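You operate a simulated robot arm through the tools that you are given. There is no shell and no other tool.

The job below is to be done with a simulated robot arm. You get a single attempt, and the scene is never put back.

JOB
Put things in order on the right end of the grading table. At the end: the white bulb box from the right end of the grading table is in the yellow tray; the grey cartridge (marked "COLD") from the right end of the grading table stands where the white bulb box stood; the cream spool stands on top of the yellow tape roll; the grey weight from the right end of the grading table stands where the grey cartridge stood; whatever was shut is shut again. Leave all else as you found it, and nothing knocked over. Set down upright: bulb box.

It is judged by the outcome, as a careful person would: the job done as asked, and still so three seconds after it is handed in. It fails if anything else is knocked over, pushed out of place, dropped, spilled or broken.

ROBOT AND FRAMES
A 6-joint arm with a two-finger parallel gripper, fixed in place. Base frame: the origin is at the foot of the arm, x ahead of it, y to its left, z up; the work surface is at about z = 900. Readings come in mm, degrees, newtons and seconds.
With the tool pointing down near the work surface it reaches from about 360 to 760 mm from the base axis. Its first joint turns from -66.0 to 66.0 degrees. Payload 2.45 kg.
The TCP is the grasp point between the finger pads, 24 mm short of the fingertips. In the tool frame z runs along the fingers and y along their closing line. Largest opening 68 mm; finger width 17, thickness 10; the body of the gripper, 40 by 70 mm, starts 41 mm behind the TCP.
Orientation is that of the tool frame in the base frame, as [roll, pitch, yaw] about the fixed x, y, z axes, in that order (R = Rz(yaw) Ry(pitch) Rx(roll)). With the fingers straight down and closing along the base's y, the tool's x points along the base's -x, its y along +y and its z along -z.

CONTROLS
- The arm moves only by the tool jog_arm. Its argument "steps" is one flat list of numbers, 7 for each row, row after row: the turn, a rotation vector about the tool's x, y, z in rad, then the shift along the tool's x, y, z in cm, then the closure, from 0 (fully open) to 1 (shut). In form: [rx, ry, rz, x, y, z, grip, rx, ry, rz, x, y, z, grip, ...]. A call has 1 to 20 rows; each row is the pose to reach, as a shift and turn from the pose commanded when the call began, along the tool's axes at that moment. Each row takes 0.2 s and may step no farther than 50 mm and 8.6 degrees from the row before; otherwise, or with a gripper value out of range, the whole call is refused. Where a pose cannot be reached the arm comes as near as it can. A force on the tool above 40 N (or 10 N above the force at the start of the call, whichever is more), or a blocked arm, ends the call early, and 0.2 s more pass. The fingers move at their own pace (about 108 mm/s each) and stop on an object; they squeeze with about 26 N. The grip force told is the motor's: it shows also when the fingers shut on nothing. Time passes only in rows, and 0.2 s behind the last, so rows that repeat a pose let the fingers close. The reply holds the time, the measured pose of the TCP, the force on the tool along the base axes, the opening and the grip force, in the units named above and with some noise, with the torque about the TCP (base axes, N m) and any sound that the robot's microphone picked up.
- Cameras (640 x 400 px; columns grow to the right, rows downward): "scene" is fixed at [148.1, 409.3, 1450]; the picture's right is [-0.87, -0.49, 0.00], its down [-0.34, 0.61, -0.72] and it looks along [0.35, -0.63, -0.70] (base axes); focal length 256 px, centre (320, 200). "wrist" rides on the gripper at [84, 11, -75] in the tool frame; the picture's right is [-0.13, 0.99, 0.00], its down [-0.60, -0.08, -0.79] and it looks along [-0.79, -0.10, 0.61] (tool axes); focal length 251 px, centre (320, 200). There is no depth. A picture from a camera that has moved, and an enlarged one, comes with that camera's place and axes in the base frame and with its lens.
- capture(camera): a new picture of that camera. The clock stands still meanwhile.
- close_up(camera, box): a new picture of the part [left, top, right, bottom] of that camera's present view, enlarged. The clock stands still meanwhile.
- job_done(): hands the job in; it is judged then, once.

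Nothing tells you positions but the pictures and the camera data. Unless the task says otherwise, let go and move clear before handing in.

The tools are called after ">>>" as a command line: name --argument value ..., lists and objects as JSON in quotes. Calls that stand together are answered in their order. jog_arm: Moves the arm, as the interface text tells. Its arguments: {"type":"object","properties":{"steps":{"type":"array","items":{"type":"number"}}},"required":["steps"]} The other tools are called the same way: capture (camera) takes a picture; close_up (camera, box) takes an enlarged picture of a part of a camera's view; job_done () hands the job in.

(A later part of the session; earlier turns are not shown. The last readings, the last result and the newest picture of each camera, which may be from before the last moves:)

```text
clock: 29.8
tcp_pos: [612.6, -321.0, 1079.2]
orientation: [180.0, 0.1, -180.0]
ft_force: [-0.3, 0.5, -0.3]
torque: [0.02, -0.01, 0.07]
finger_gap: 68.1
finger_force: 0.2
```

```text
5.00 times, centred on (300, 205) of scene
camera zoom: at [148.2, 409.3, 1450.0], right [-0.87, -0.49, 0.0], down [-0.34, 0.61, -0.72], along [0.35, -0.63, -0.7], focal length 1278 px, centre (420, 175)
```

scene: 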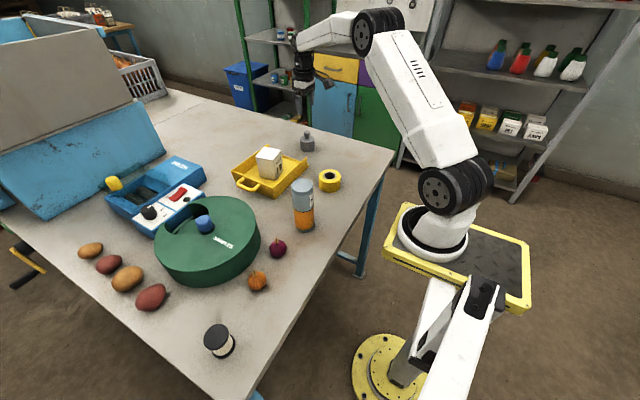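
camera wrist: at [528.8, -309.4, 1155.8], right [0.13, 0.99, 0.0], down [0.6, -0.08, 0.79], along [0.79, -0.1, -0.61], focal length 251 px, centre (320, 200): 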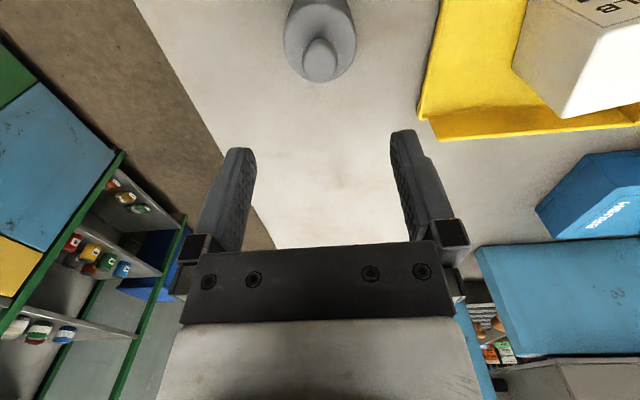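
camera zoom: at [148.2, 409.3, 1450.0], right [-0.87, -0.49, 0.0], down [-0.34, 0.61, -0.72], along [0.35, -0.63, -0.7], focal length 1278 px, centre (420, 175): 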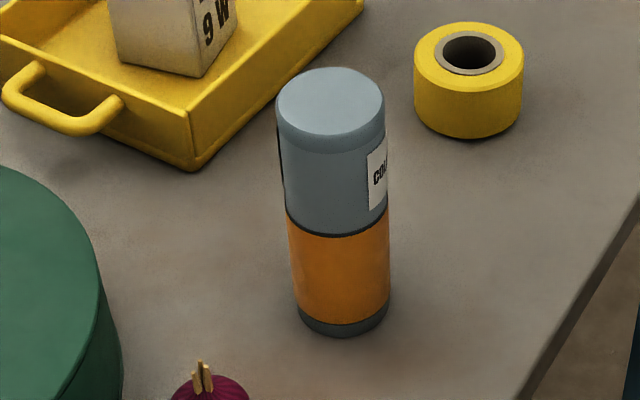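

The weight is centred under the gripper (body about 57 mm wide, body top z ≈ 938, knob top ≈ 969). I'll descend beside the body to z ≈ 937, keeping the palm above the knob.

>>> jog_arm --steps '[0, 0, 0, 0, 0.04, 3.0, 0, 0, 0, 0, 0, 0.04, 6.0, 0, 0, 0, 0, 0, 0.04, 9.0, 0, 0, 0, 0, 0, 0.04, 10.5, 0, 0, 0, 0, 0, 0.04, 10.5, 0]'

>>> capture --camera "wrist"

>>> close_up --camera "scene" --box '[280, 100, 340, 160]'

```text
clock: 31.0
tcp_pos: [611.0, -318.4, 973.9]
orientation: [-179.9, 0.1, 180.0]
ft_force: [-1.0, -0.1, -0.4]
torque: [-0.01, 0.03, 0.0]
finger_gap: 67.9
finger_force: 0.1
```

```text
taken
camera wrist: at [527.9, -307.9, 1050.8], right [0.13, 0.99, 0.0], down [0.6, -0.08, 0.79], along [0.79, -0.1, -0.61], focal length 251 px, centre (320, 200)
```

wrist: 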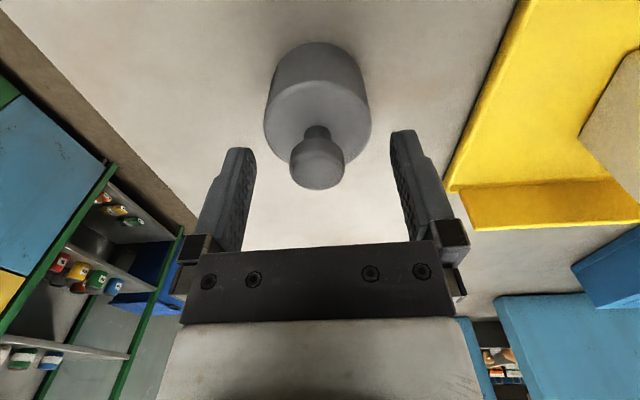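

```text
6.67 times, centred on (310, 130) of scene
camera zoom: at [148.1, 409.3, 1450.0], right [-0.87, -0.49, 0.0], down [-0.34, 0.61, -0.72], along [0.35, -0.63, -0.7], focal length 1703 px, centre (387, 667)
```

zoom: 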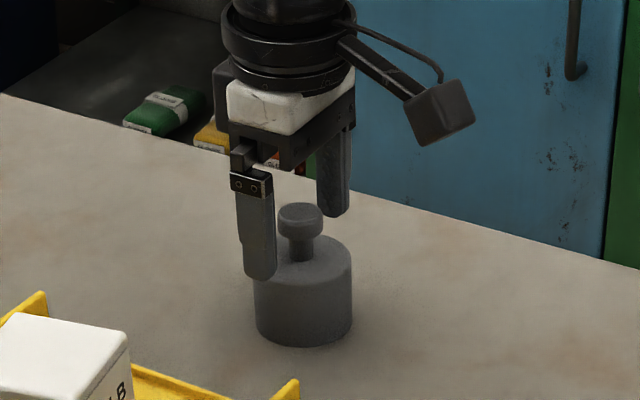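

The weight sits about 1 mm to the -y side, still well within the finger gap. I'll correct 1 mm and finish the descent.

>>> jog_arm --steps '[0, 0, 0, 0, -0.1, 0.8, 0, 0, 0, 0, 0, -0.1, 1.8, 0, 0, 0, 0, 0, -0.1, 2.8, 0, 0, 0, 0, 0, -0.1, 3.7, 0, 0, 0, 0, 0, -0.1, 3.7, 0]'

>>> capture --camera "wrist"

```text
clock: 32.2
tcp_pos: [610.2, -320.2, 939.2]
orientation: [-179.9, 0.0, 180.0]
ft_force: [0.4, 0.0, 0.3]
torque: [0.0, 0.0, -0.02]
finger_gap: 67.7
finger_force: 0.1
```

```text
taken
camera wrist: at [527.4, -309.6, 1015.3], right [0.13, 0.99, 0.0], down [0.6, -0.08, 0.79], along [0.79, -0.1, -0.61], focal length 251 px, centre (320, 200)
```

wrist: 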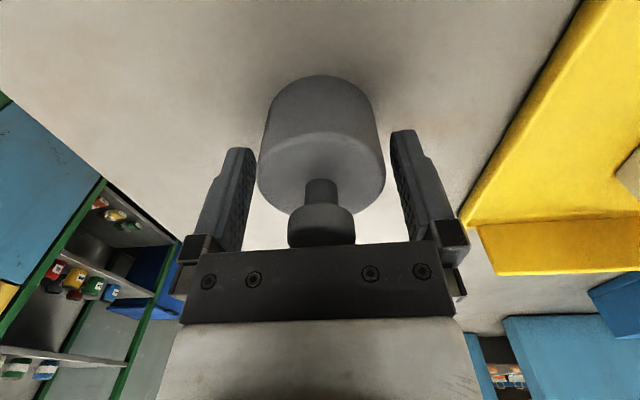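

The weight's body is nicely between the fingers. Now I close on it.

>>> jog_arm --steps '[0, 0, 0, 0, 0, 0, 0.15, 0, 0, 0, 0, 0, 0, 0.3, 0, 0, 0, 0, 0, 0, 0.5, 0, 0, 0, 0, 0, 0, 0.5]'

```text
clock: 33.2
tcp_pos: [610.8, -319.4, 938.0]
orientation: [-179.9, 0.0, 180.0]
ft_force: [0.0, 4.1, 0.2]
torque: [-0.09, 0.03, -0.03]
finger_gap: 56.7
finger_force: 25.8
```

Gripped at 56.7 mm. I'll lift gently and check that it does not slip.

>>> jog_arm --steps '[0, 0, 0, 0, 0, -0.3, 0.6, 0, 0, 0, 0, 0, -1.0, 0.6, 0, 0, 0, 0, 0, -2.0, 0.6, 0, 0, 0, 0, 0, -2.0, 0.6]'

>>> capture --camera "wrist"

>>> close_up --camera "scene" --box '[270, 90, 350, 170]'

```text
clock: 34.2
tcp_pos: [610.5, -320.1, 958.5]
orientation: [179.9, 0.0, 180.0]
ft_force: [-0.3, -1.1, -9.5]
torque: [-0.02, -0.01, -0.04]
finger_gap: 56.8
finger_force: 26.6
```

```text
taken
camera wrist: at [527.0, -308.9, 1034.2], right [0.13, 0.99, 0.0], down [0.6, -0.08, 0.79], along [0.79, -0.1, -0.61], focal length 251 px, centre (320, 200)
```

wrist: 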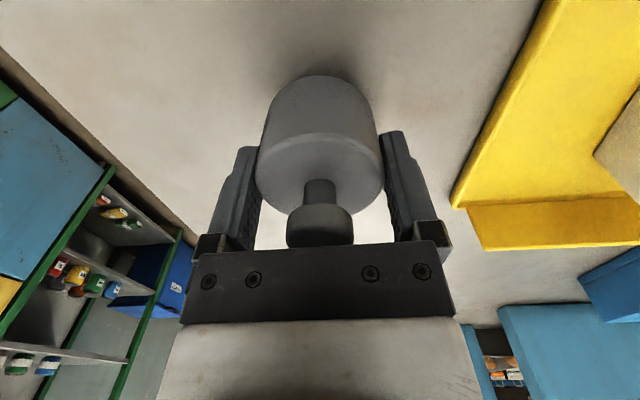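

```text
5.00 times, centred on (310, 130) of scene
camera zoom: at [148.3, 409.2, 1450.0], right [-0.87, -0.49, 0.0], down [-0.34, 0.61, -0.72], along [0.35, -0.63, -0.7], focal length 1278 px, centre (370, 550)
```

zoom: 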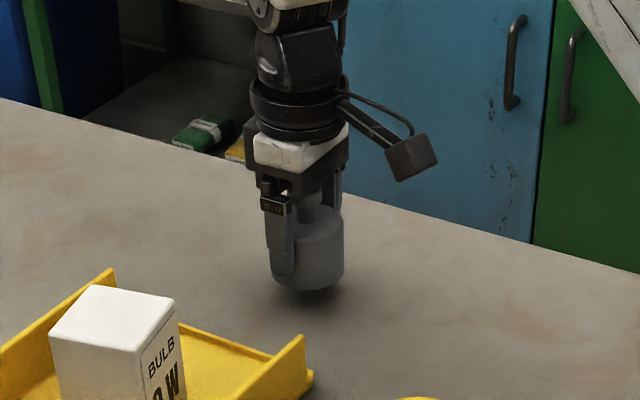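

The weight (about 1 kg) holds firmly. I'll lift a bit more and carry it to the cartridge's old spot at about (413, -340).

>>> jog_arm --steps '[0, 0, 0, 0, 0, -1.5, 0.6, 0, 0, 0, 0, 0, -3.5, 0.6, 0, 0, 0, 1.5, -0.15, -4.0, 0.6, 0, 0, 0, 4.5, -0.46, -4.0, 0.6, 0, 0, 0, 8.0, -0.82, -4.0, 0.6, 0, 0, 0, 11.5, -1.17, -4.0, 0.6, 0, 0, 0, 15.0, -1.53, -4.0, 0.6, 0, 0, 0, 18.0, -1.84, -4.0, 0.6, 0, 0, 0, 19.9, -2.03, -4.0, 0.6, 0, 0, 0, 19.9, -2.03, -4.0, 0.6]'

>>> capture --camera "wrist"

>>> close_up --camera "scene" --box '[310, 80, 410, 190]'

```text
clock: 36.4
tcp_pos: [410.0, -338.7, 997.7]
orientation: [179.9, -0.1, 180.0]
ft_force: [-0.1, -0.5, -10.4]
torque: [-0.03, 0.01, 0.02]
finger_gap: 56.7
finger_force: 26.2
```

```text
taken
camera wrist: at [327.1, -327.8, 1074.1], right [0.13, 0.99, 0.0], down [0.6, -0.08, 0.79], along [0.79, -0.1, -0.61], focal length 251 px, centre (320, 200)
```

wrist: 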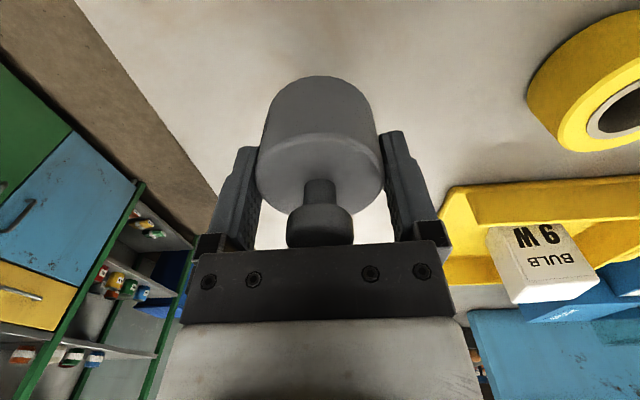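

```text
3.64 times, centred on (360, 135) of scene
camera zoom: at [148.3, 409.2, 1450.0], right [-0.87, -0.49, 0.0], down [-0.34, 0.61, -0.72], along [0.35, -0.63, -0.7], focal length 929 px, centre (174, 436)
```

zoom: 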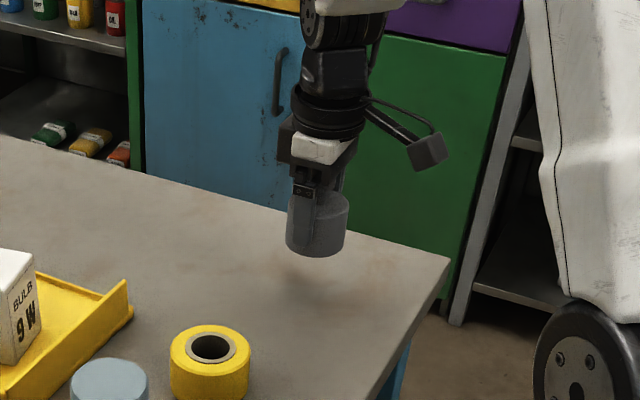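

The weight is above the cartridge's old spot. I'll lower it to just above the table, then feel for contact.

>>> jog_arm --steps '[0, 0, 0, -0.05, -0.1, 2.0, 0.6, 0, 0, 0, -0.05, -0.1, 4.0, 0.6, 0, 0, 0, -0.05, -0.1, 5.5, 0.6, 0, 0, 0, -0.05, -0.1, 5.5, 0.6]'

```text
clock: 37.4
tcp_pos: [413.2, -340.9, 943.0]
orientation: [-179.9, 0.0, 180.0]
ft_force: [0.0, -0.2, -9.6]
torque: [0.02, -0.02, 0.0]
finger_gap: 56.8
finger_force: 25.9
```

>>> jog_arm --steps '[0, 0, 0, 0, 0, 0.2, 0.6, 0, 0, 0, 0, 0, 0.35, 0.6, 0, 0, 0, 0, 0, 0.35, 0.6]'

```text
clock: 38.2
tcp_pos: [413.1, -341.3, 938.4]
orientation: [180.0, 0.0, 179.9]
ft_force: [-1.5, -0.1, -10.1]
torque: [-0.03, -0.01, 0.02]
finger_gap: 56.7
finger_force: 25.7
```

Still fully carried. I'll step down another millimetre or so.

>>> jog_arm --steps '[0, 0, 0, 0, 0, 0.05, 0.6, 0, 0, 0, 0, 0, 0.1, 0.6, 0, 0, 0, 0, 0, 0.1, 0.6]'

```text
clock: 39.0
tcp_pos: [412.7, -341.9, 938.7]
orientation: [-179.9, 0.1, -180.0]
ft_force: [0.2, 1.8, -6.1]
torque: [0.12, 0.09, -0.04]
finger_gap: 56.7
finger_force: 25.5
```

It is beginning to rest on the table. One more half millimetre, then release.

>>> jog_arm --steps '[0, 0, 0, 0, 0, 0.05, 0.6, 0, 0, 0, 0, 0, 0.05, 0.6]'

```text
clock: 39.6
tcp_pos: [411.8, -342.0, 938.6]
orientation: [-180.0, 0.0, -180.0]
ft_force: [-0.1, 4.5, 2.3]
torque: [0.34, 0.21, -0.07]
finger_gap: 56.7
finger_force: 25.9
```

>>> jog_arm --steps '[0, 0, 0, 0, 0, 0, 0.3, 0, 0, 0, 0, 0, 0, 0.1, 0, 0, 0, 0, 0, 0, 0.0, 0, 0, 0, 0, 0, 0, 0.0]'

>>> capture --camera "wrist"

```text
clock: 40.6
tcp_pos: [413.1, -341.9, 937.3]
orientation: [180.0, 0.0, 179.9]
ft_force: [0.2, -0.3, 0.3]
torque: [0.0, 0.0, 0.0]
finger_gap: 67.9
finger_force: 0.1
```

```text
taken
camera wrist: at [329.3, -331.2, 1014.9], right [0.13, 0.99, 0.0], down [0.6, -0.08, 0.79], along [0.79, -0.1, -0.61], focal length 251 px, centre (320, 200)
```

wrist: 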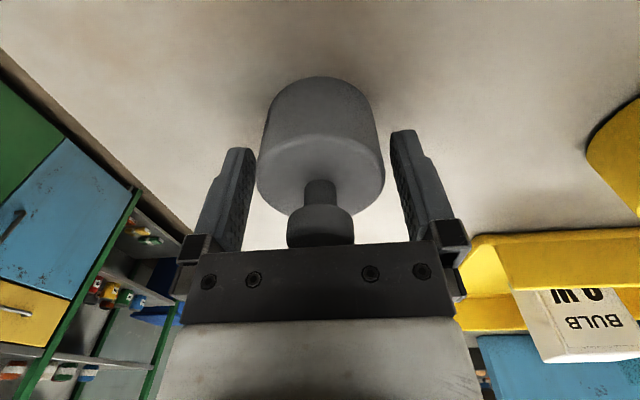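

The weight stands free on the cartridge's old spot. I'll rise clear and stop above the tape roll to measure it.

>>> jog_arm --steps '[0, 0, 0, 0, 0, -1.0, 0, 0, 0, 0, 0, 0, -4.5, 0, 0, 0, 0, 0, 0, -8.5, 0, 0, 0, 0, 0, 0, -12.5, 0, 0, 0, 0, 0, 0, -16.5, 0, 0, 0, 0, -0.45, 4.45, -16.5, 0, 0, 0, 0, -0.9, 8.9, -16.5, 0, 0, 0, 0, -1.35, 13.35, -16.5, 0, 0, 0, 0, -1.8, 17.8, -16.5, 0, 0, 0, 0, -1.8, 17.8, -16.5, 0]'

>>> capture --camera "wrist"

>>> close_up --camera "wrist" --box '[260, 0, 380, 100]'

>>> capture --camera "scene"

```text
clock: 42.8
tcp_pos: [430.4, -161.3, 1102.1]
orientation: [179.9, 0.0, 180.0]
ft_force: [-0.6, 0.5, 0.2]
torque: [0.0, -0.03, 0.0]
finger_gap: 68.0
finger_force: 0.1
```

```text
taken
camera wrist: at [346.8, -150.8, 1179.1], right [0.13, 0.99, 0.0], down [0.6, -0.08, 0.79], along [0.79, -0.1, -0.61], focal length 251 px, centre (320, 200)
```

wrist: 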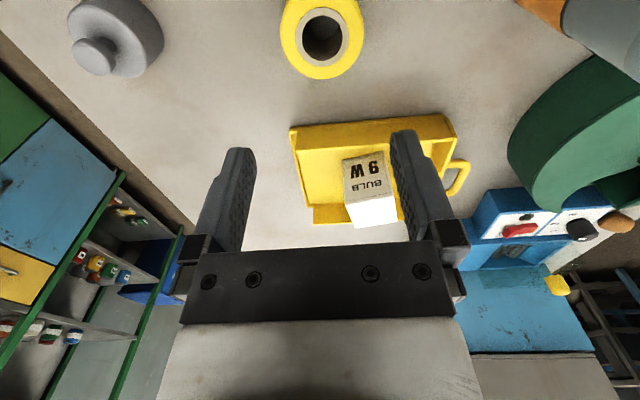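

```text
4.00 times, centred on (320, 50) of wrist
camera zoom: at [346.8, -150.8, 1179.1], right [0.13, 0.99, 0.0], down [0.6, -0.08, 0.79], along [0.79, -0.1, -0.61], focal length 1006 px, centre (320, 800)
```

zoom: 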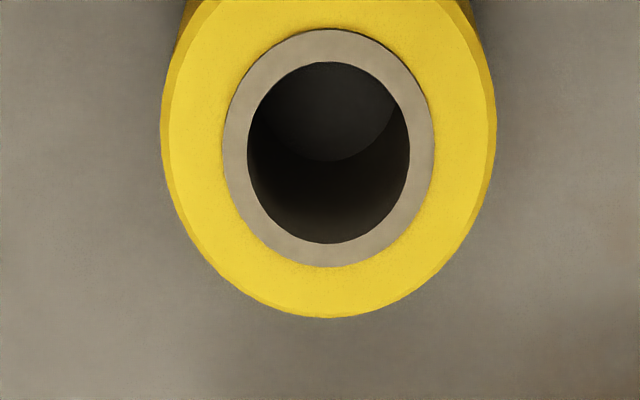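

```text
taken
```

scene: 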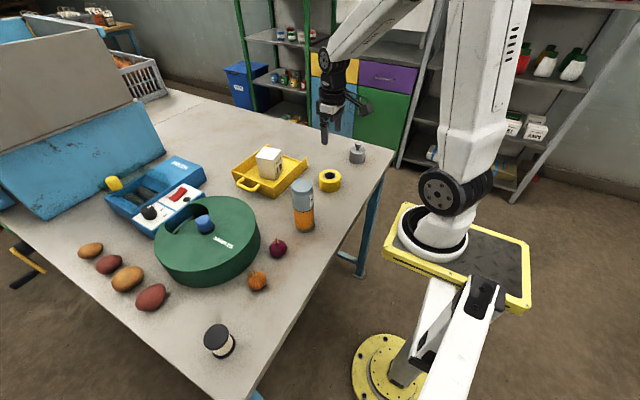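

The tape roll centre is about (434, -160) with a 35 mm hole and 45 mm core. Now I'll rise, pass well above the cartridge, and hover over the spool at about (388, 362).

>>> jog_arm --steps '[0, 0, 0, 0, 0, -2.5, 0, 0, 0, 0, 0, 0, -5.5, 0, 0, 0, 0, 0.39, 4.76, -5.5, 0, 0, 0, 0, 0.78, 9.52, -5.5, 0, 0, 0, 0, 1.17, 14.28, -5.5, 0, 0, 0, 0, 1.56, 19.04, -5.5, 0, 0, 0, 0, 1.95, 23.8, -5.5, 0, 0, 0, 0, 2.33, 28.56, -5.5, 0, 0, 0, 0, 2.72, 33.32, -5.5, 0, 0, 0, 0, 3.11, 38.08, -5.5, 0, 0, 0, 0, 3.5, 42.84, -5.5, 0, 0, 0, 0, 3.89, 47.6, -5.5, 0, 0, 0, 0, 4.28, 52.38, -5.5, 0, 0, 0, 0, 4.28, 52.38, -2.0, 0, 0, 0, 0, 4.28, 52.38, 2.0, 0, 0, 0, 0, 4.28, 52.38, 2.0, 0]'

>>> capture --camera "wrist"

>>> capture --camera "scene"

```text
clock: 46.2
tcp_pos: [385.8, 360.3, 1083.9]
orientation: [180.0, 0.0, 179.9]
ft_force: [1.0, -0.5, -0.5]
torque: [0.03, -0.01, 0.0]
finger_gap: 68.2
finger_force: 0.1
```

```text
taken
camera wrist: at [303.5, 371.7, 1160.6], right [0.13, 0.99, 0.0], down [0.6, -0.08, 0.79], along [0.79, -0.1, -0.61], focal length 251 px, centre (320, 200)
```

wrist: 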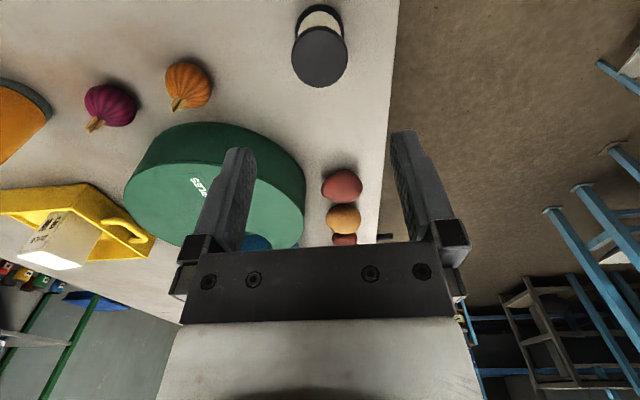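

```text
taken
```

scene: 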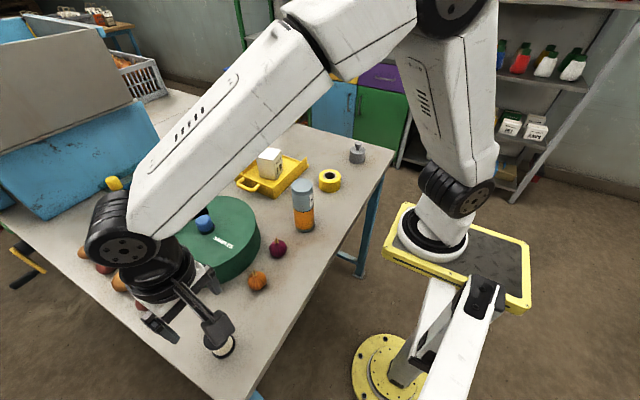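

>>> close_up --camera "wrist" --box '[260, 0, 380, 100]'

>>> close_up --camera "scene" --box '[120, 260, 280, 380]'

>>> close_up --camera "scene" --box '[270, 130, 390, 240]'

```text
4.00 times, centred on (320, 50) of wrist
camera zoom: at [303.5, 371.7, 1160.6], right [0.13, 0.99, 0.0], down [0.6, -0.08, 0.79], along [0.79, -0.1, -0.61], focal length 1006 px, centre (320, 800)
```

zoom: 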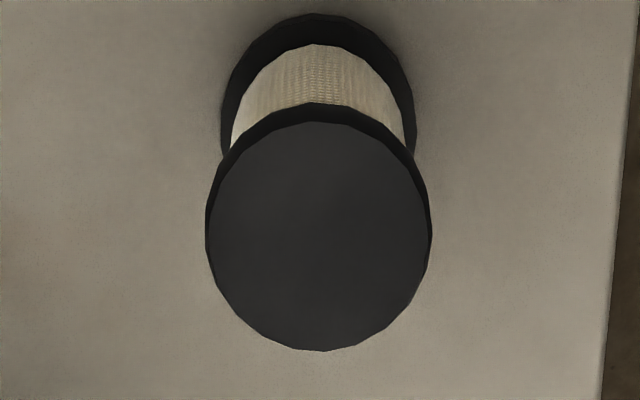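

```text
3.33 times, centred on (200, 320) of scene
camera zoom: at [148.1, 409.3, 1450.0], right [-0.87, -0.49, 0.0], down [-0.34, 0.61, -0.72], along [0.35, -0.63, -0.7], focal length 852 px, centre (720, -200)
```

zoom: 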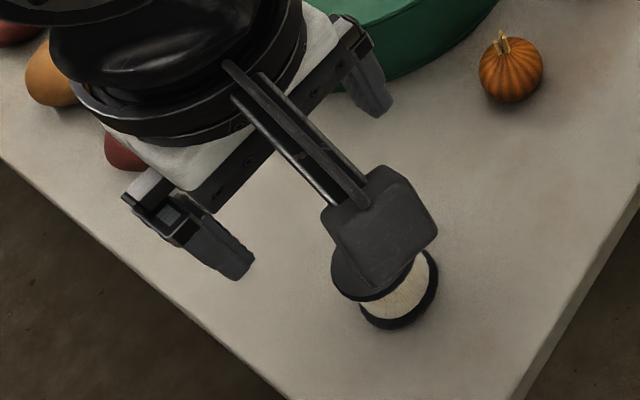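

```text
3.64 times, centred on (330, 185) of scene
camera zoom: at [148.1, 409.3, 1450.0], right [-0.87, -0.49, 0.0], down [-0.34, 0.61, -0.72], along [0.35, -0.63, -0.7], focal length 929 px, centre (284, 254)
```

zoom: 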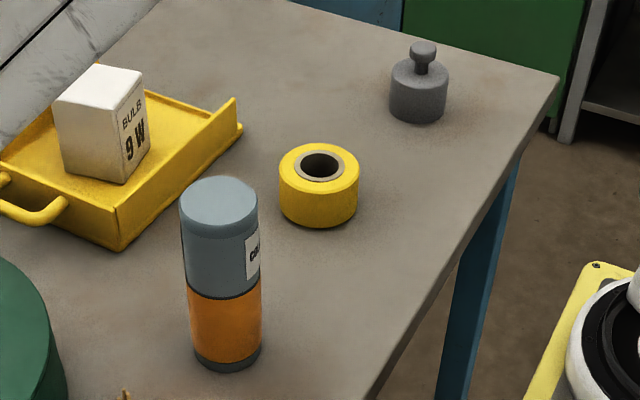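

The spool is about 43 mm wide and 57 mm tall, centred near (392.5, 360). I'll shift 5 mm forward, descend partway and recheck.

>>> jog_arm --steps '[0, 0, 0, -0.5, -0.07, 2.0, 0, 0, 0, 0, -0.5, -0.07, 5.0, 0, 0, 0, 0, -0.5, -0.07, 8.0, 0, 0, 0, 0, -0.5, -0.07, 9.0, 0, 0, 0, 0, -0.5, -0.07, 9.0, 0]'

>>> capture --camera "wrist"

>>> close_up --camera "wrist" --box '[230, 30, 410, 180]'

>>> close_up --camera "scene" --box '[150, 280, 290, 390]'

```text
clock: 47.4
tcp_pos: [391.9, 359.2, 995.1]
orientation: [-180.0, 0.0, -180.0]
ft_force: [-0.6, -0.6, 0.4]
torque: [-0.01, 0.02, 0.02]
finger_gap: 67.9
finger_force: 0.0
```

```text
taken
camera wrist: at [308.7, 370.0, 1070.9], right [0.13, 0.99, 0.0], down [0.6, -0.08, 0.79], along [0.79, -0.1, -0.61], focal length 251 px, centre (320, 200)
```

wrist: 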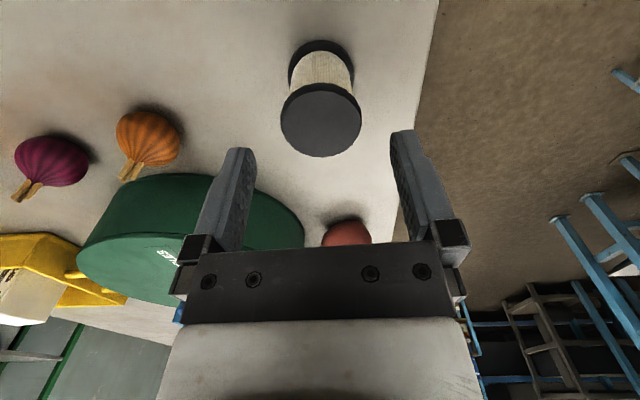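

```text
2.67 times, centred on (320, 105) of wrist
camera zoom: at [308.7, 370.0, 1070.9], right [0.13, 0.99, 0.0], down [0.6, -0.08, 0.79], along [0.79, -0.1, -0.61], focal length 670 px, centre (320, 453)
```

zoom: 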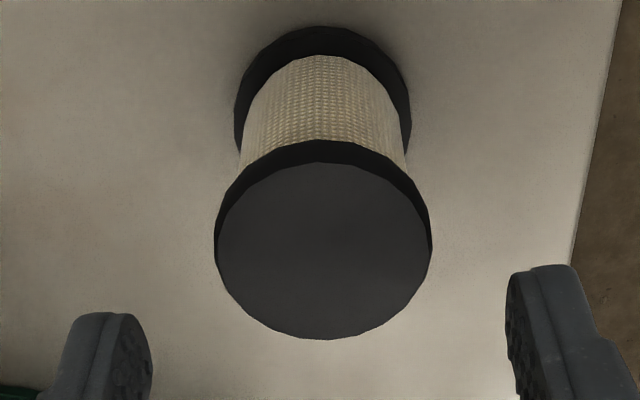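

```text
3.64 times, centred on (220, 335) of scene
camera zoom: at [148.1, 409.3, 1450.0], right [-0.87, -0.49, 0.0], down [-0.34, 0.61, -0.72], along [0.35, -0.63, -0.7], focal length 929 px, centre (684, -291)
```

zoom: 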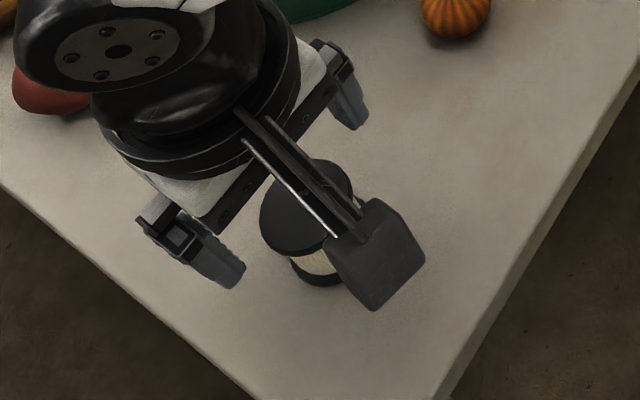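

The spool is centred within about 1 mm. I'll descend the rest of the way to z ≈ 928 so the fingers span both flanges.

>>> jog_arm --steps '[0, 0, 0, 0, 0.05, 1.5, 0, 0, 0, 0, 0, 0.05, 3.0, 0, 0, 0, 0, 0, 0.05, 4.5, 0, 0, 0, 0, 0, 0.05, 5.8, 0, 0, 0, 0, 0, 0.05, 6.5, 0, 0, 0, 0, 0, 0.05, 6.5, 0]'

>>> capture --camera "wrist"

```text
clock: 48.8
tcp_pos: [393.6, 362.1, 928.5]
orientation: [180.0, 0.0, -180.0]
ft_force: [-0.9, 0.0, -0.5]
torque: [0.0, -0.02, -0.04]
finger_gap: 68.1
finger_force: 0.2
```

```text
taken
camera wrist: at [309.5, 371.5, 1004.4], right [0.13, 0.99, 0.0], down [0.6, -0.08, 0.79], along [0.79, -0.1, -0.61], focal length 251 px, centre (320, 200)
```

wrist: 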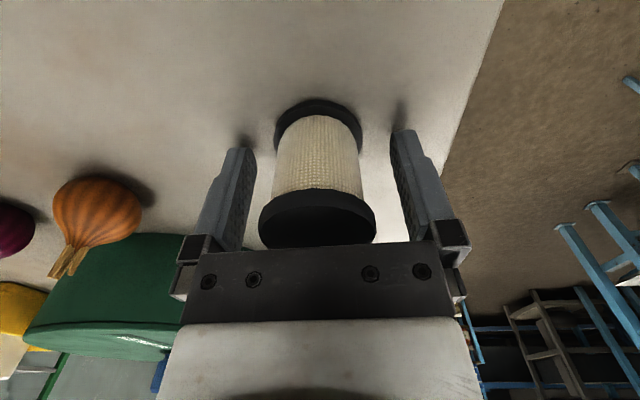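

The spool stands between the fingers, fingertips near the table. Now I close on both flanges.

>>> jog_arm --steps '[0, 0, 0, 0, 0, 0, 0.15, 0, 0, 0, 0, 0, 0, 0.3, 0, 0, 0, 0, 0, 0, 0.5, 0, 0, 0, 0, 0, 0, 0.6, 0, 0, 0, 0, 0, 0, 0.6]'

>>> capture --camera "wrist"

```text
clock: 50.0
tcp_pos: [392.1, 361.2, 928.5]
orientation: [-180.0, 0.0, 179.9]
ft_force: [1.2, -0.5, 0.0]
torque: [-0.01, -0.01, 0.01]
finger_gap: 43.1
finger_force: 26.0
```

```text
taken
camera wrist: at [309.5, 371.5, 1004.5], right [0.13, 0.99, 0.0], down [0.6, -0.08, 0.79], along [0.79, -0.1, -0.61], focal length 251 px, centre (320, 200)
```

wrist: 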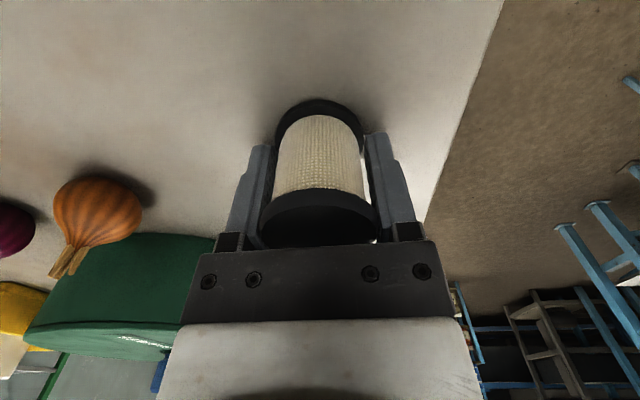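

The spool is gripped on both flanges (43.1 mm). I'll lift it high enough to pass over the cartridge and check it.

>>> jog_arm --steps '[0, 0, 0, 0, 0, -0.5, 0.7, 0, 0, 0, 0, 0, -4.0, 0.7, 0, 0, 0, 0, 0, -8.5, 0.7, 0, 0, 0, 0, 0, -13.0, 0.7, 0, 0, 0, 0, 0, -17.5, 0.7, 0, 0, 0, 0, 0, -22.0, 0.7, 0, 0, 0, 0, 0, -22.0, 0.7]'

>>> capture --camera "wrist"

```text
clock: 51.6
tcp_pos: [393.9, 362.3, 1147.3]
orientation: [-180.0, -0.1, 180.0]
ft_force: [0.2, 0.4, -1.1]
torque: [-0.03, 0.0, 0.02]
finger_gap: 43.3
finger_force: 25.5
```

```text
taken
camera wrist: at [310.1, 372.5, 1224.2], right [0.13, 0.99, 0.0], down [0.6, -0.08, 0.79], along [0.79, -0.1, -0.61], focal length 251 px, centre (320, 200)
```

wrist: 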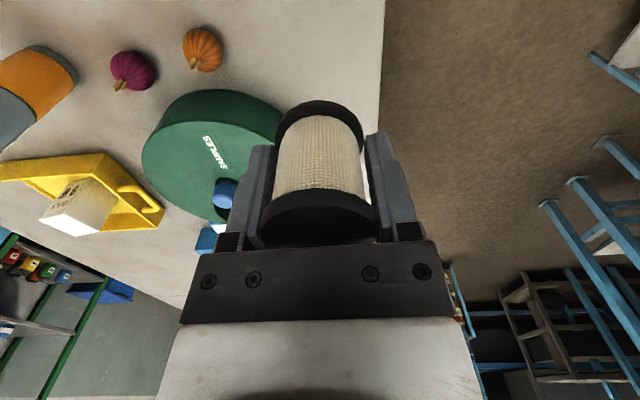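

The spool is held steady and upright. I'll carry it at this height back to above the tape roll.

>>> jog_arm --steps '[0, 0, 0, -0.15, -2.0, 0, 0.7, 0, 0, 0, -0.5, -6.2, 0, 0.7, 0, 0, 0, -0.86, -10.6, 0, 0.7, 0, 0, 0, -1.22, -15.0, 0, 0.7, 0, 0, 0, -1.57, -19.4, 0, 0.7, 0, 0, 0, -1.93, -23.8, 0, 0.7, 0, 0, 0, -2.29, -28.2, 0, 0.7, 0, 0, 0, -2.64, -32.6, 0, 0.7, 0, 0, 0, -3.0, -37.0, 0, 0.7, 0, 0, 0, -3.36, -41.4, 0, 0.7, 0, 0, 0, -3.71, -45.8, 0, 0.7, 0, 0, 0, -4.07, -50.2, 0, 0.7, 0, 0, 0, -4.23, -52.18, 0, 0.7, 0, 0, 0, -4.23, -52.18, 0, 0.7]'

>>> capture --camera "wrist"

>>> capture --camera "scene"

```text
clock: 54.6
tcp_pos: [432.8, -162.3, 1147.8]
orientation: [180.0, -0.1, -180.0]
ft_force: [-0.5, -0.4, -0.5]
torque: [0.01, 0.01, -0.03]
finger_gap: 43.3
finger_force: 26.2
```

```text
taken
camera wrist: at [349.2, -152.2, 1225.6], right [0.13, 0.99, 0.0], down [0.6, -0.08, 0.79], along [0.79, -0.1, -0.61], focal length 251 px, centre (320, 200)
```

wrist: 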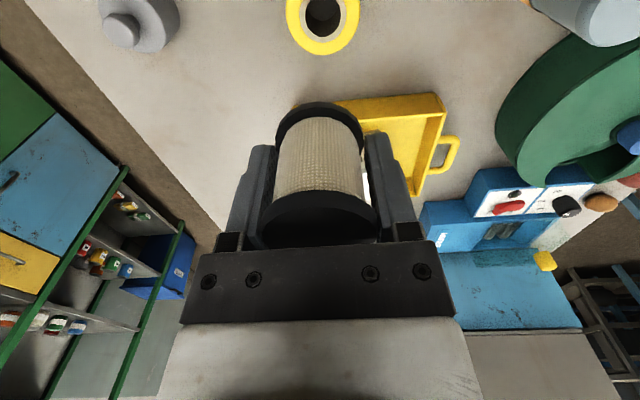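

```text
taken
```

scene: 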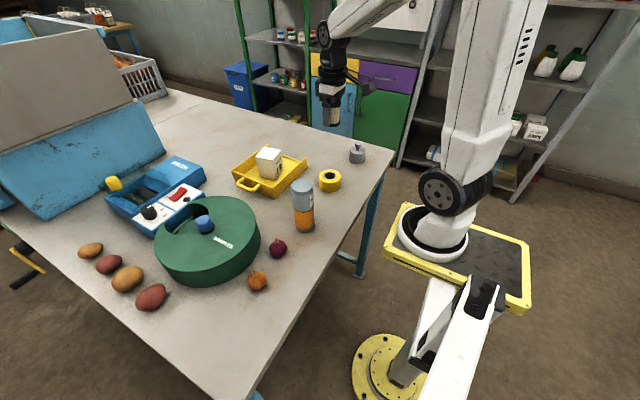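

The spool hangs above the tape roll. I'll enlarge the wrist view to check the tape's offset from here.

>>> close_up --camera "wrist" --box '[260, 0, 380, 75]'

>>> close_up --camera "wrist" --box '[240, 90, 400, 200]'

>>> close_up --camera "scene" --box '[290, 60, 390, 200]'

```text
5.33 times, centred on (320, 38) of wrist
camera zoom: at [349.2, -152.2, 1225.6], right [0.13, 0.99, 0.0], down [0.6, -0.08, 0.79], along [0.79, -0.1, -0.61], focal length 1341 px, centre (320, 1067)
```

zoom: 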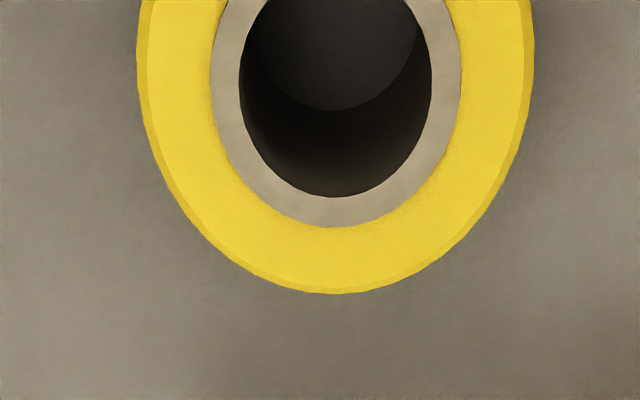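

```text
3.64 times, centred on (320, 145) of wrist
camera zoom: at [349.2, -152.2, 1225.6], right [0.13, 0.99, 0.0], down [0.6, -0.08, 0.79], along [0.79, -0.1, -0.61], focal length 914 px, centre (320, 400)
```

zoom: 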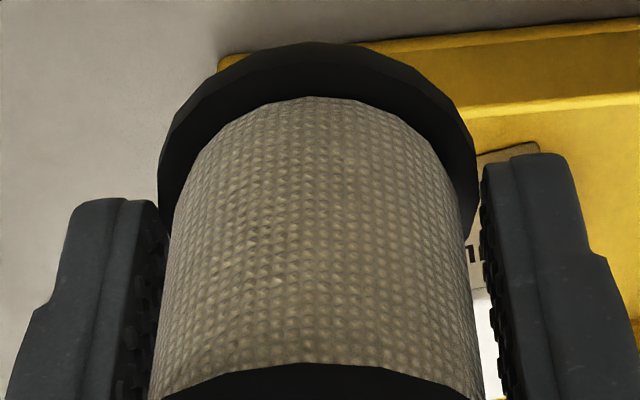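

```text
2.86 times, centred on (340, 130) of scene
camera zoom: at [148.2, 409.3, 1450.0], right [-0.87, -0.49, 0.0], down [-0.34, 0.61, -0.72], along [0.35, -0.63, -0.7], focal length 730 px, centre (263, 400)
```

zoom: 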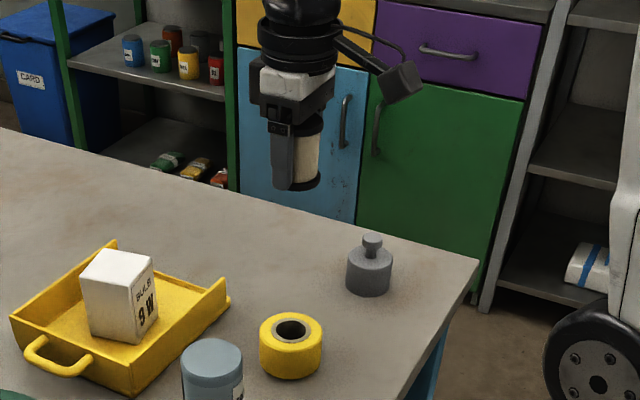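

From here the tape roll is about 3 mm to +y of the gripper and level in x. I'll correct and lower the spool to about 2 cm above the tape.

>>> jog_arm --steps '[0, 0, 0, -0.02, 0.28, 1.0, 0.7, 0, 0, 0, -0.02, 0.28, 4.5, 0.7, 0, 0, 0, -0.02, 0.28, 8.5, 0.7, 0, 0, 0, -0.02, 0.28, 12.5, 0.7, 0, 0, 0, -0.02, 0.28, 15.5, 0.7, 0, 0, 0, -0.02, 0.28, 16.5, 0.7, 0, 0, 0, -0.02, 0.28, 16.5, 0.7]'

>>> capture --camera "wrist"

>>> close_up --camera "scene" --box '[295, 120, 375, 200]'

```text
clock: 56.2
tcp_pos: [434.2, -158.5, 983.5]
orientation: [-180.0, 0.0, 180.0]
ft_force: [0.2, 0.2, -0.5]
torque: [0.0, 0.02, -0.03]
finger_gap: 43.2
finger_force: 26.2
```

```text
taken
camera wrist: at [350.9, -147.9, 1059.8], right [0.13, 0.99, 0.0], down [0.6, -0.08, 0.79], along [0.79, -0.1, -0.61], focal length 251 px, centre (320, 200)
```

wrist: 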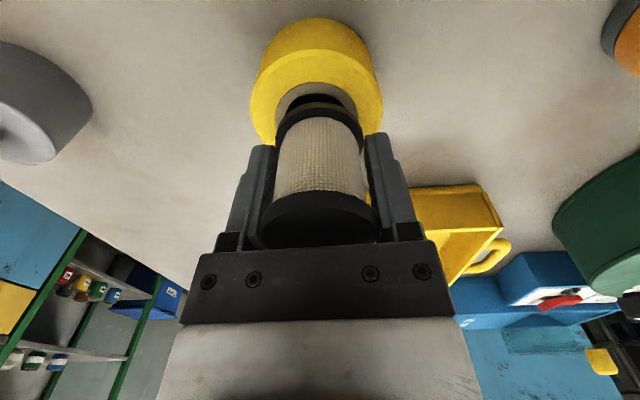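

```text
5.00 times, centred on (335, 160) of scene
camera zoom: at [148.2, 409.3, 1450.0], right [-0.87, -0.49, 0.0], down [-0.34, 0.61, -0.72], along [0.35, -0.63, -0.7], focal length 1278 px, centre (245, 400)
```

zoom: 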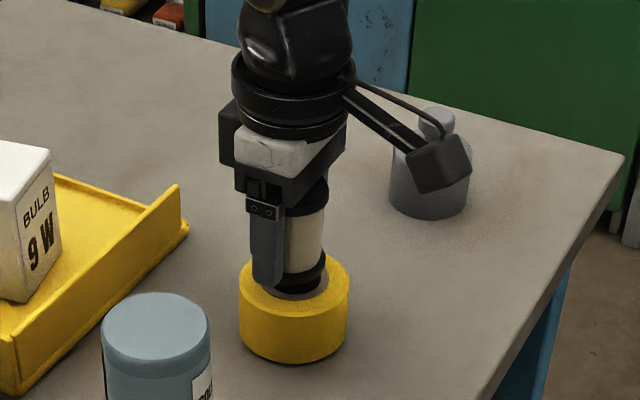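

>>> close_up --camera "wrist" --box '[230, 10, 400, 160]'

```text
2.67 times, centred on (315, 85) of wrist
camera zoom: at [350.9, -147.9, 1059.8], right [0.13, 0.99, 0.0], down [0.6, -0.08, 0.79], along [0.79, -0.1, -0.61], focal length 670 px, centre (333, 507)
```

zoom: 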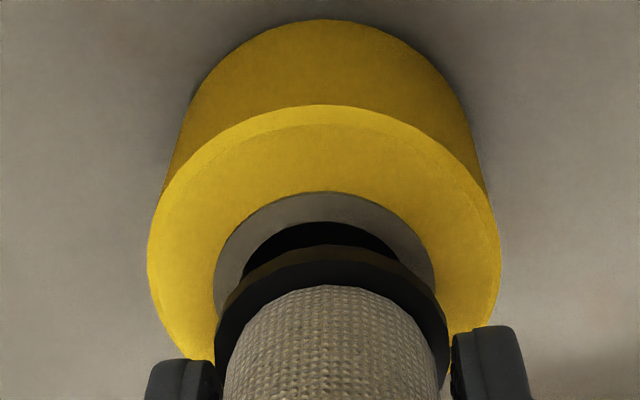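

The tape is now about 2 mm to -y of the spool. I'll correct that and lower to just above the tape top.

>>> jog_arm --steps '[0, 0, 0, 0, -0.18, 0.0, 0.7, 0, 0, 0, 0, -0.18, 0.6, 0.7, 0, 0, 0, 0, -0.18, 1.2, 0.7, 0, 0, 0, 0, -0.18, 1.2, 0.7]'

>>> close_up --camera "wrist" --box '[230, 10, 400, 160]'

>>> close_up --camera "scene" --box '[305, 140, 360, 200]'

```text
clock: 57.2
tcp_pos: [434.5, -161.5, 972.9]
orientation: [-179.9, 0.2, 179.9]
ft_force: [-3.7, 3.0, 19.1]
torque: [0.1, 0.17, -0.02]
finger_gap: 43.1
finger_force: 26.0
```

```text
2.67 times, centred on (315, 85) of wrist
camera zoom: at [351.2, -150.2, 1048.9], right [0.13, 0.99, 0.0], down [0.6, -0.08, 0.79], along [0.79, -0.1, -0.61], focal length 670 px, centre (333, 507)
```

zoom: 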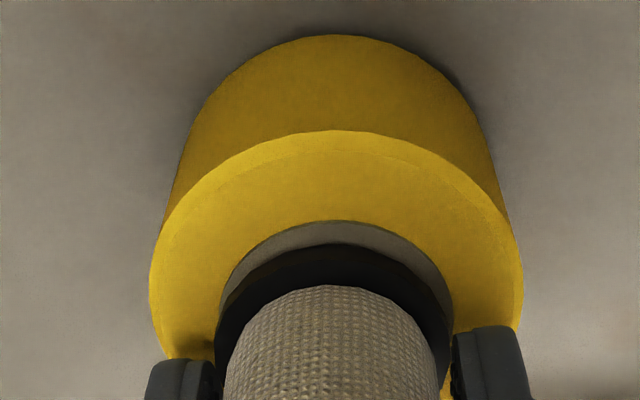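

```text
6.67 times, centred on (332, 170) of scene
camera zoom: at [147.8, 409.4, 1450.0], right [-0.87, -0.49, 0.0], down [-0.34, 0.61, -0.72], along [0.35, -0.63, -0.7], focal length 1703 px, centre (237, 400)
```

zoom: 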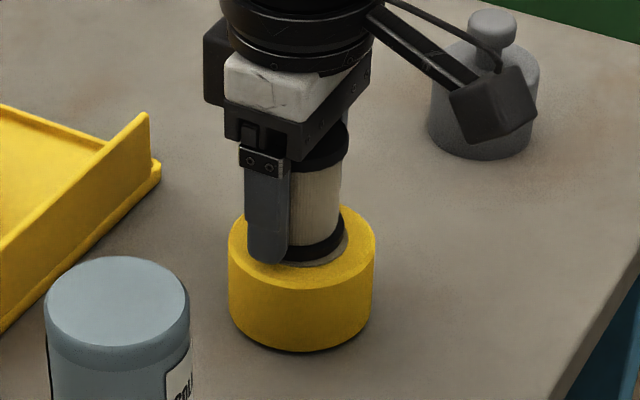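

The spool has already touched the tape roll (top is nearer z = 944), sitting about 3 mm too far forward. I'll lift a few millimetres, shift back 2.5 mm and set it down lightly.

>>> jog_arm --steps '[0, 0, 0, 0, 0, -0.3, 0.7, 0, 0, 0, 0, 0, -0.6, 0.7, 0, 0, 0, 0.27, 0, -0.6, 0.7, 0, 0, 0, 0.27, 0, -0.6, 0.7]'

>>> close_up --camera "wrist" --box '[230, 10, 400, 160]'

```text
clock: 58.2
tcp_pos: [432.0, -161.8, 977.4]
orientation: [180.0, 0.1, -180.0]
ft_force: [-0.2, -0.5, 0.1]
torque: [0.0, 0.01, 0.02]
finger_gap: 43.0
finger_force: 25.8
```

```text
2.67 times, centred on (315, 85) of wrist
camera zoom: at [348.5, -150.1, 1053.9], right [0.13, 0.99, 0.0], down [0.6, -0.08, 0.79], along [0.79, -0.1, -0.61], focal length 670 px, centre (333, 507)
```

zoom: 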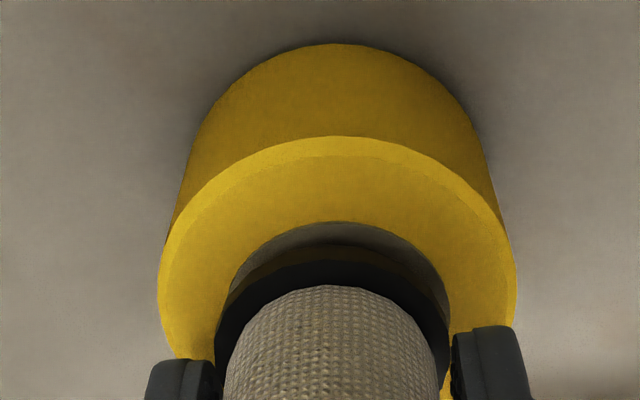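

Now the spool is centred over the tape core and about 4–5 mm above it. I'll lower in small steps.

>>> jog_arm --steps '[0, 0, 0, 0, 0.07, 0.15, 0.7, 0, 0, 0, 0, 0.07, 0.35, 0.7, 0, 0, 0, 0, 0.07, 0.35, 0.7]'

```text
clock: 59.0
tcp_pos: [432.2, -160.0, 973.8]
orientation: [180.0, -0.1, -180.0]
ft_force: [-0.4, -0.3, 0.4]
torque: [-0.01, 0.03, 0.01]
finger_gap: 43.2
finger_force: 25.5
```

>>> jog_arm --steps '[0, 0, 0, 0, 0, 0.06, 0.7, 0, 0, 0, 0, 0, 0.1, 0.7, 0, 0, 0, 0, 0, 0.1, 0.7]'

```text
clock: 59.8
tcp_pos: [432.2, -160.1, 973.3]
orientation: [-179.9, -0.1, -179.9]
ft_force: [0.1, -0.3, -1.0]
torque: [-0.01, -0.01, -0.03]
finger_gap: 43.3
finger_force: 26.2
```

Not in contact yet; another small step.

>>> jog_arm --steps '[0, 0, 0, 0, 0, 0.04, 0.7, 0, 0, 0, 0, 0, 0.07, 0.7, 0, 0, 0, 0, 0, 0.07, 0.7]'

```text
clock: 60.6
tcp_pos: [431.6, -160.0, 973.2]
orientation: [-179.9, 0.1, -180.0]
ft_force: [0.7, 0.7, 4.4]
torque: [0.03, 0.04, 0.02]
finger_gap: 43.2
finger_force: 26.0
```

Light contact (about 4 N). I'll check the picture and then release.

>>> jog_arm --steps '[0, 0, 0, 0, 0, 0, 0.3, 0, 0, 0, 0, 0, 0, 0.15, 0, 0, 0, 0, 0, 0, 0.0, 0, 0, 0, 0, 0, 0, 0.0]'

>>> capture --camera "wrist"

>>> close_up --camera "scene" --box '[305, 130, 360, 200]'

```text
clock: 61.6
tcp_pos: [433.4, -159.0, 971.9]
orientation: [180.0, 0.1, -180.0]
ft_force: [0.4, 0.3, -0.1]
torque: [-0.04, -0.01, 0.01]
finger_gap: 67.8
finger_force: 0.0
```

```text
taken
camera wrist: at [348.6, -148.9, 1049.1], right [0.13, 0.99, 0.0], down [0.6, -0.08, 0.79], along [0.79, -0.1, -0.61], focal length 251 px, centre (320, 200)
```

wrist: 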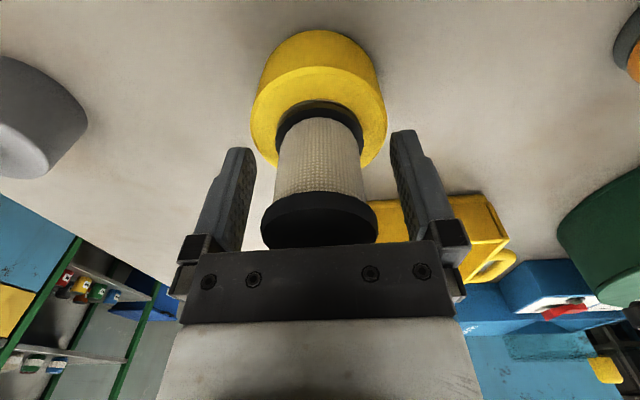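

```text
5.71 times, centred on (332, 165) of scene
camera zoom: at [148.1, 409.3, 1450.0], right [-0.87, -0.49, 0.0], down [-0.34, 0.61, -0.72], along [0.35, -0.63, -0.7], focal length 1460 px, centre (249, 400)
```

zoom: 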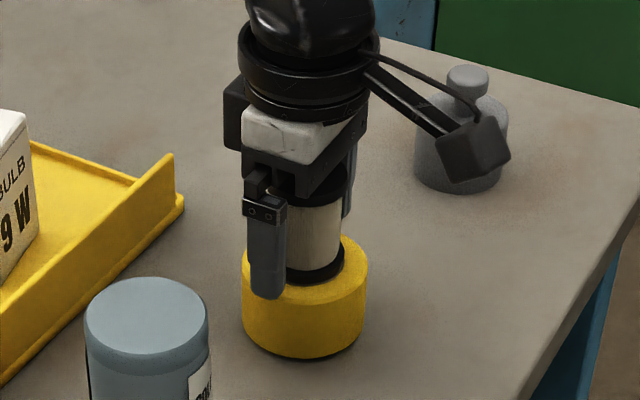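

The spool stands on the tape roll, released. I'll rise straight up well clear and inspect everything.

>>> jog_arm --steps '[0, 0, 0, 0, 0, -1.0, 0, 0, 0, 0, 0, 0, -3.0, 0, 0, 0, 0, 0, 0, -6.0, 0, 0, 0, 0, 0, 0, -10.0, 0, 0, 0, 0, 0, 0, -14.0, 0, 0, 0, 0, 0, 0, -18.0, 0, 0, 0, 0, 0, 0, -22.0, 0, 0, 0, 0, 0, 0, -24.0, 0, 0, 0, 0, 0, 0, -24.0, 0]'

>>> capture --camera "scene"

>>> capture --camera "wrist"

>>> close_up --camera "scene" --box '[220, 120, 400, 240]'

```text
clock: 63.6
tcp_pos: [429.1, -159.6, 1211.3]
orientation: [180.0, 0.0, -180.0]
ft_force: [-0.4, 0.1, 0.4]
torque: [0.0, -0.02, -0.02]
finger_gap: 67.6
finger_force: 0.1
```

```text
taken
```

scene: 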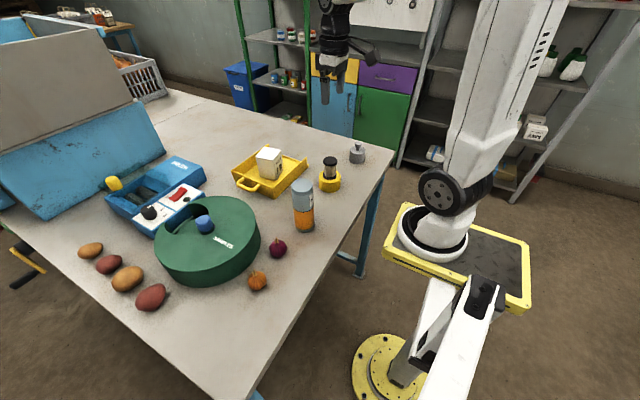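

```text
taken
camera wrist: at [346.2, -149.5, 1288.7], right [0.13, 0.99, 0.0], down [0.6, -0.08, 0.79], along [0.79, -0.1, -0.61], focal length 251 px, centre (320, 200)
```

wrist: 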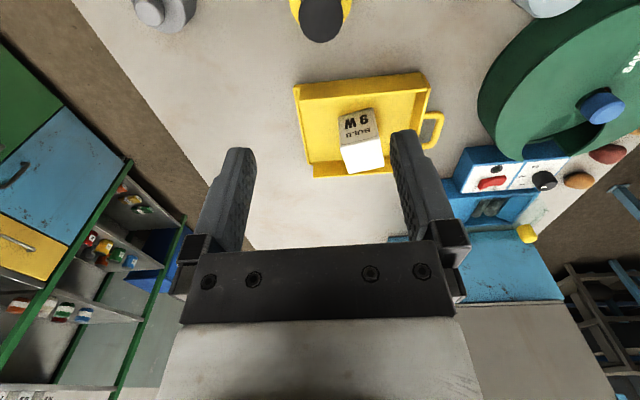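

```text
3.33 times, centred on (310, 180) of scene
camera zoom: at [148.1, 409.3, 1450.0], right [-0.87, -0.49, 0.0], down [-0.34, 0.61, -0.72], along [0.35, -0.63, -0.7], focal length 852 px, centre (353, 267)
```

zoom: 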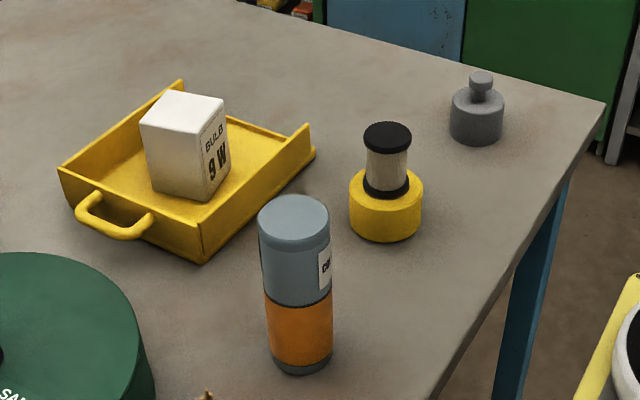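

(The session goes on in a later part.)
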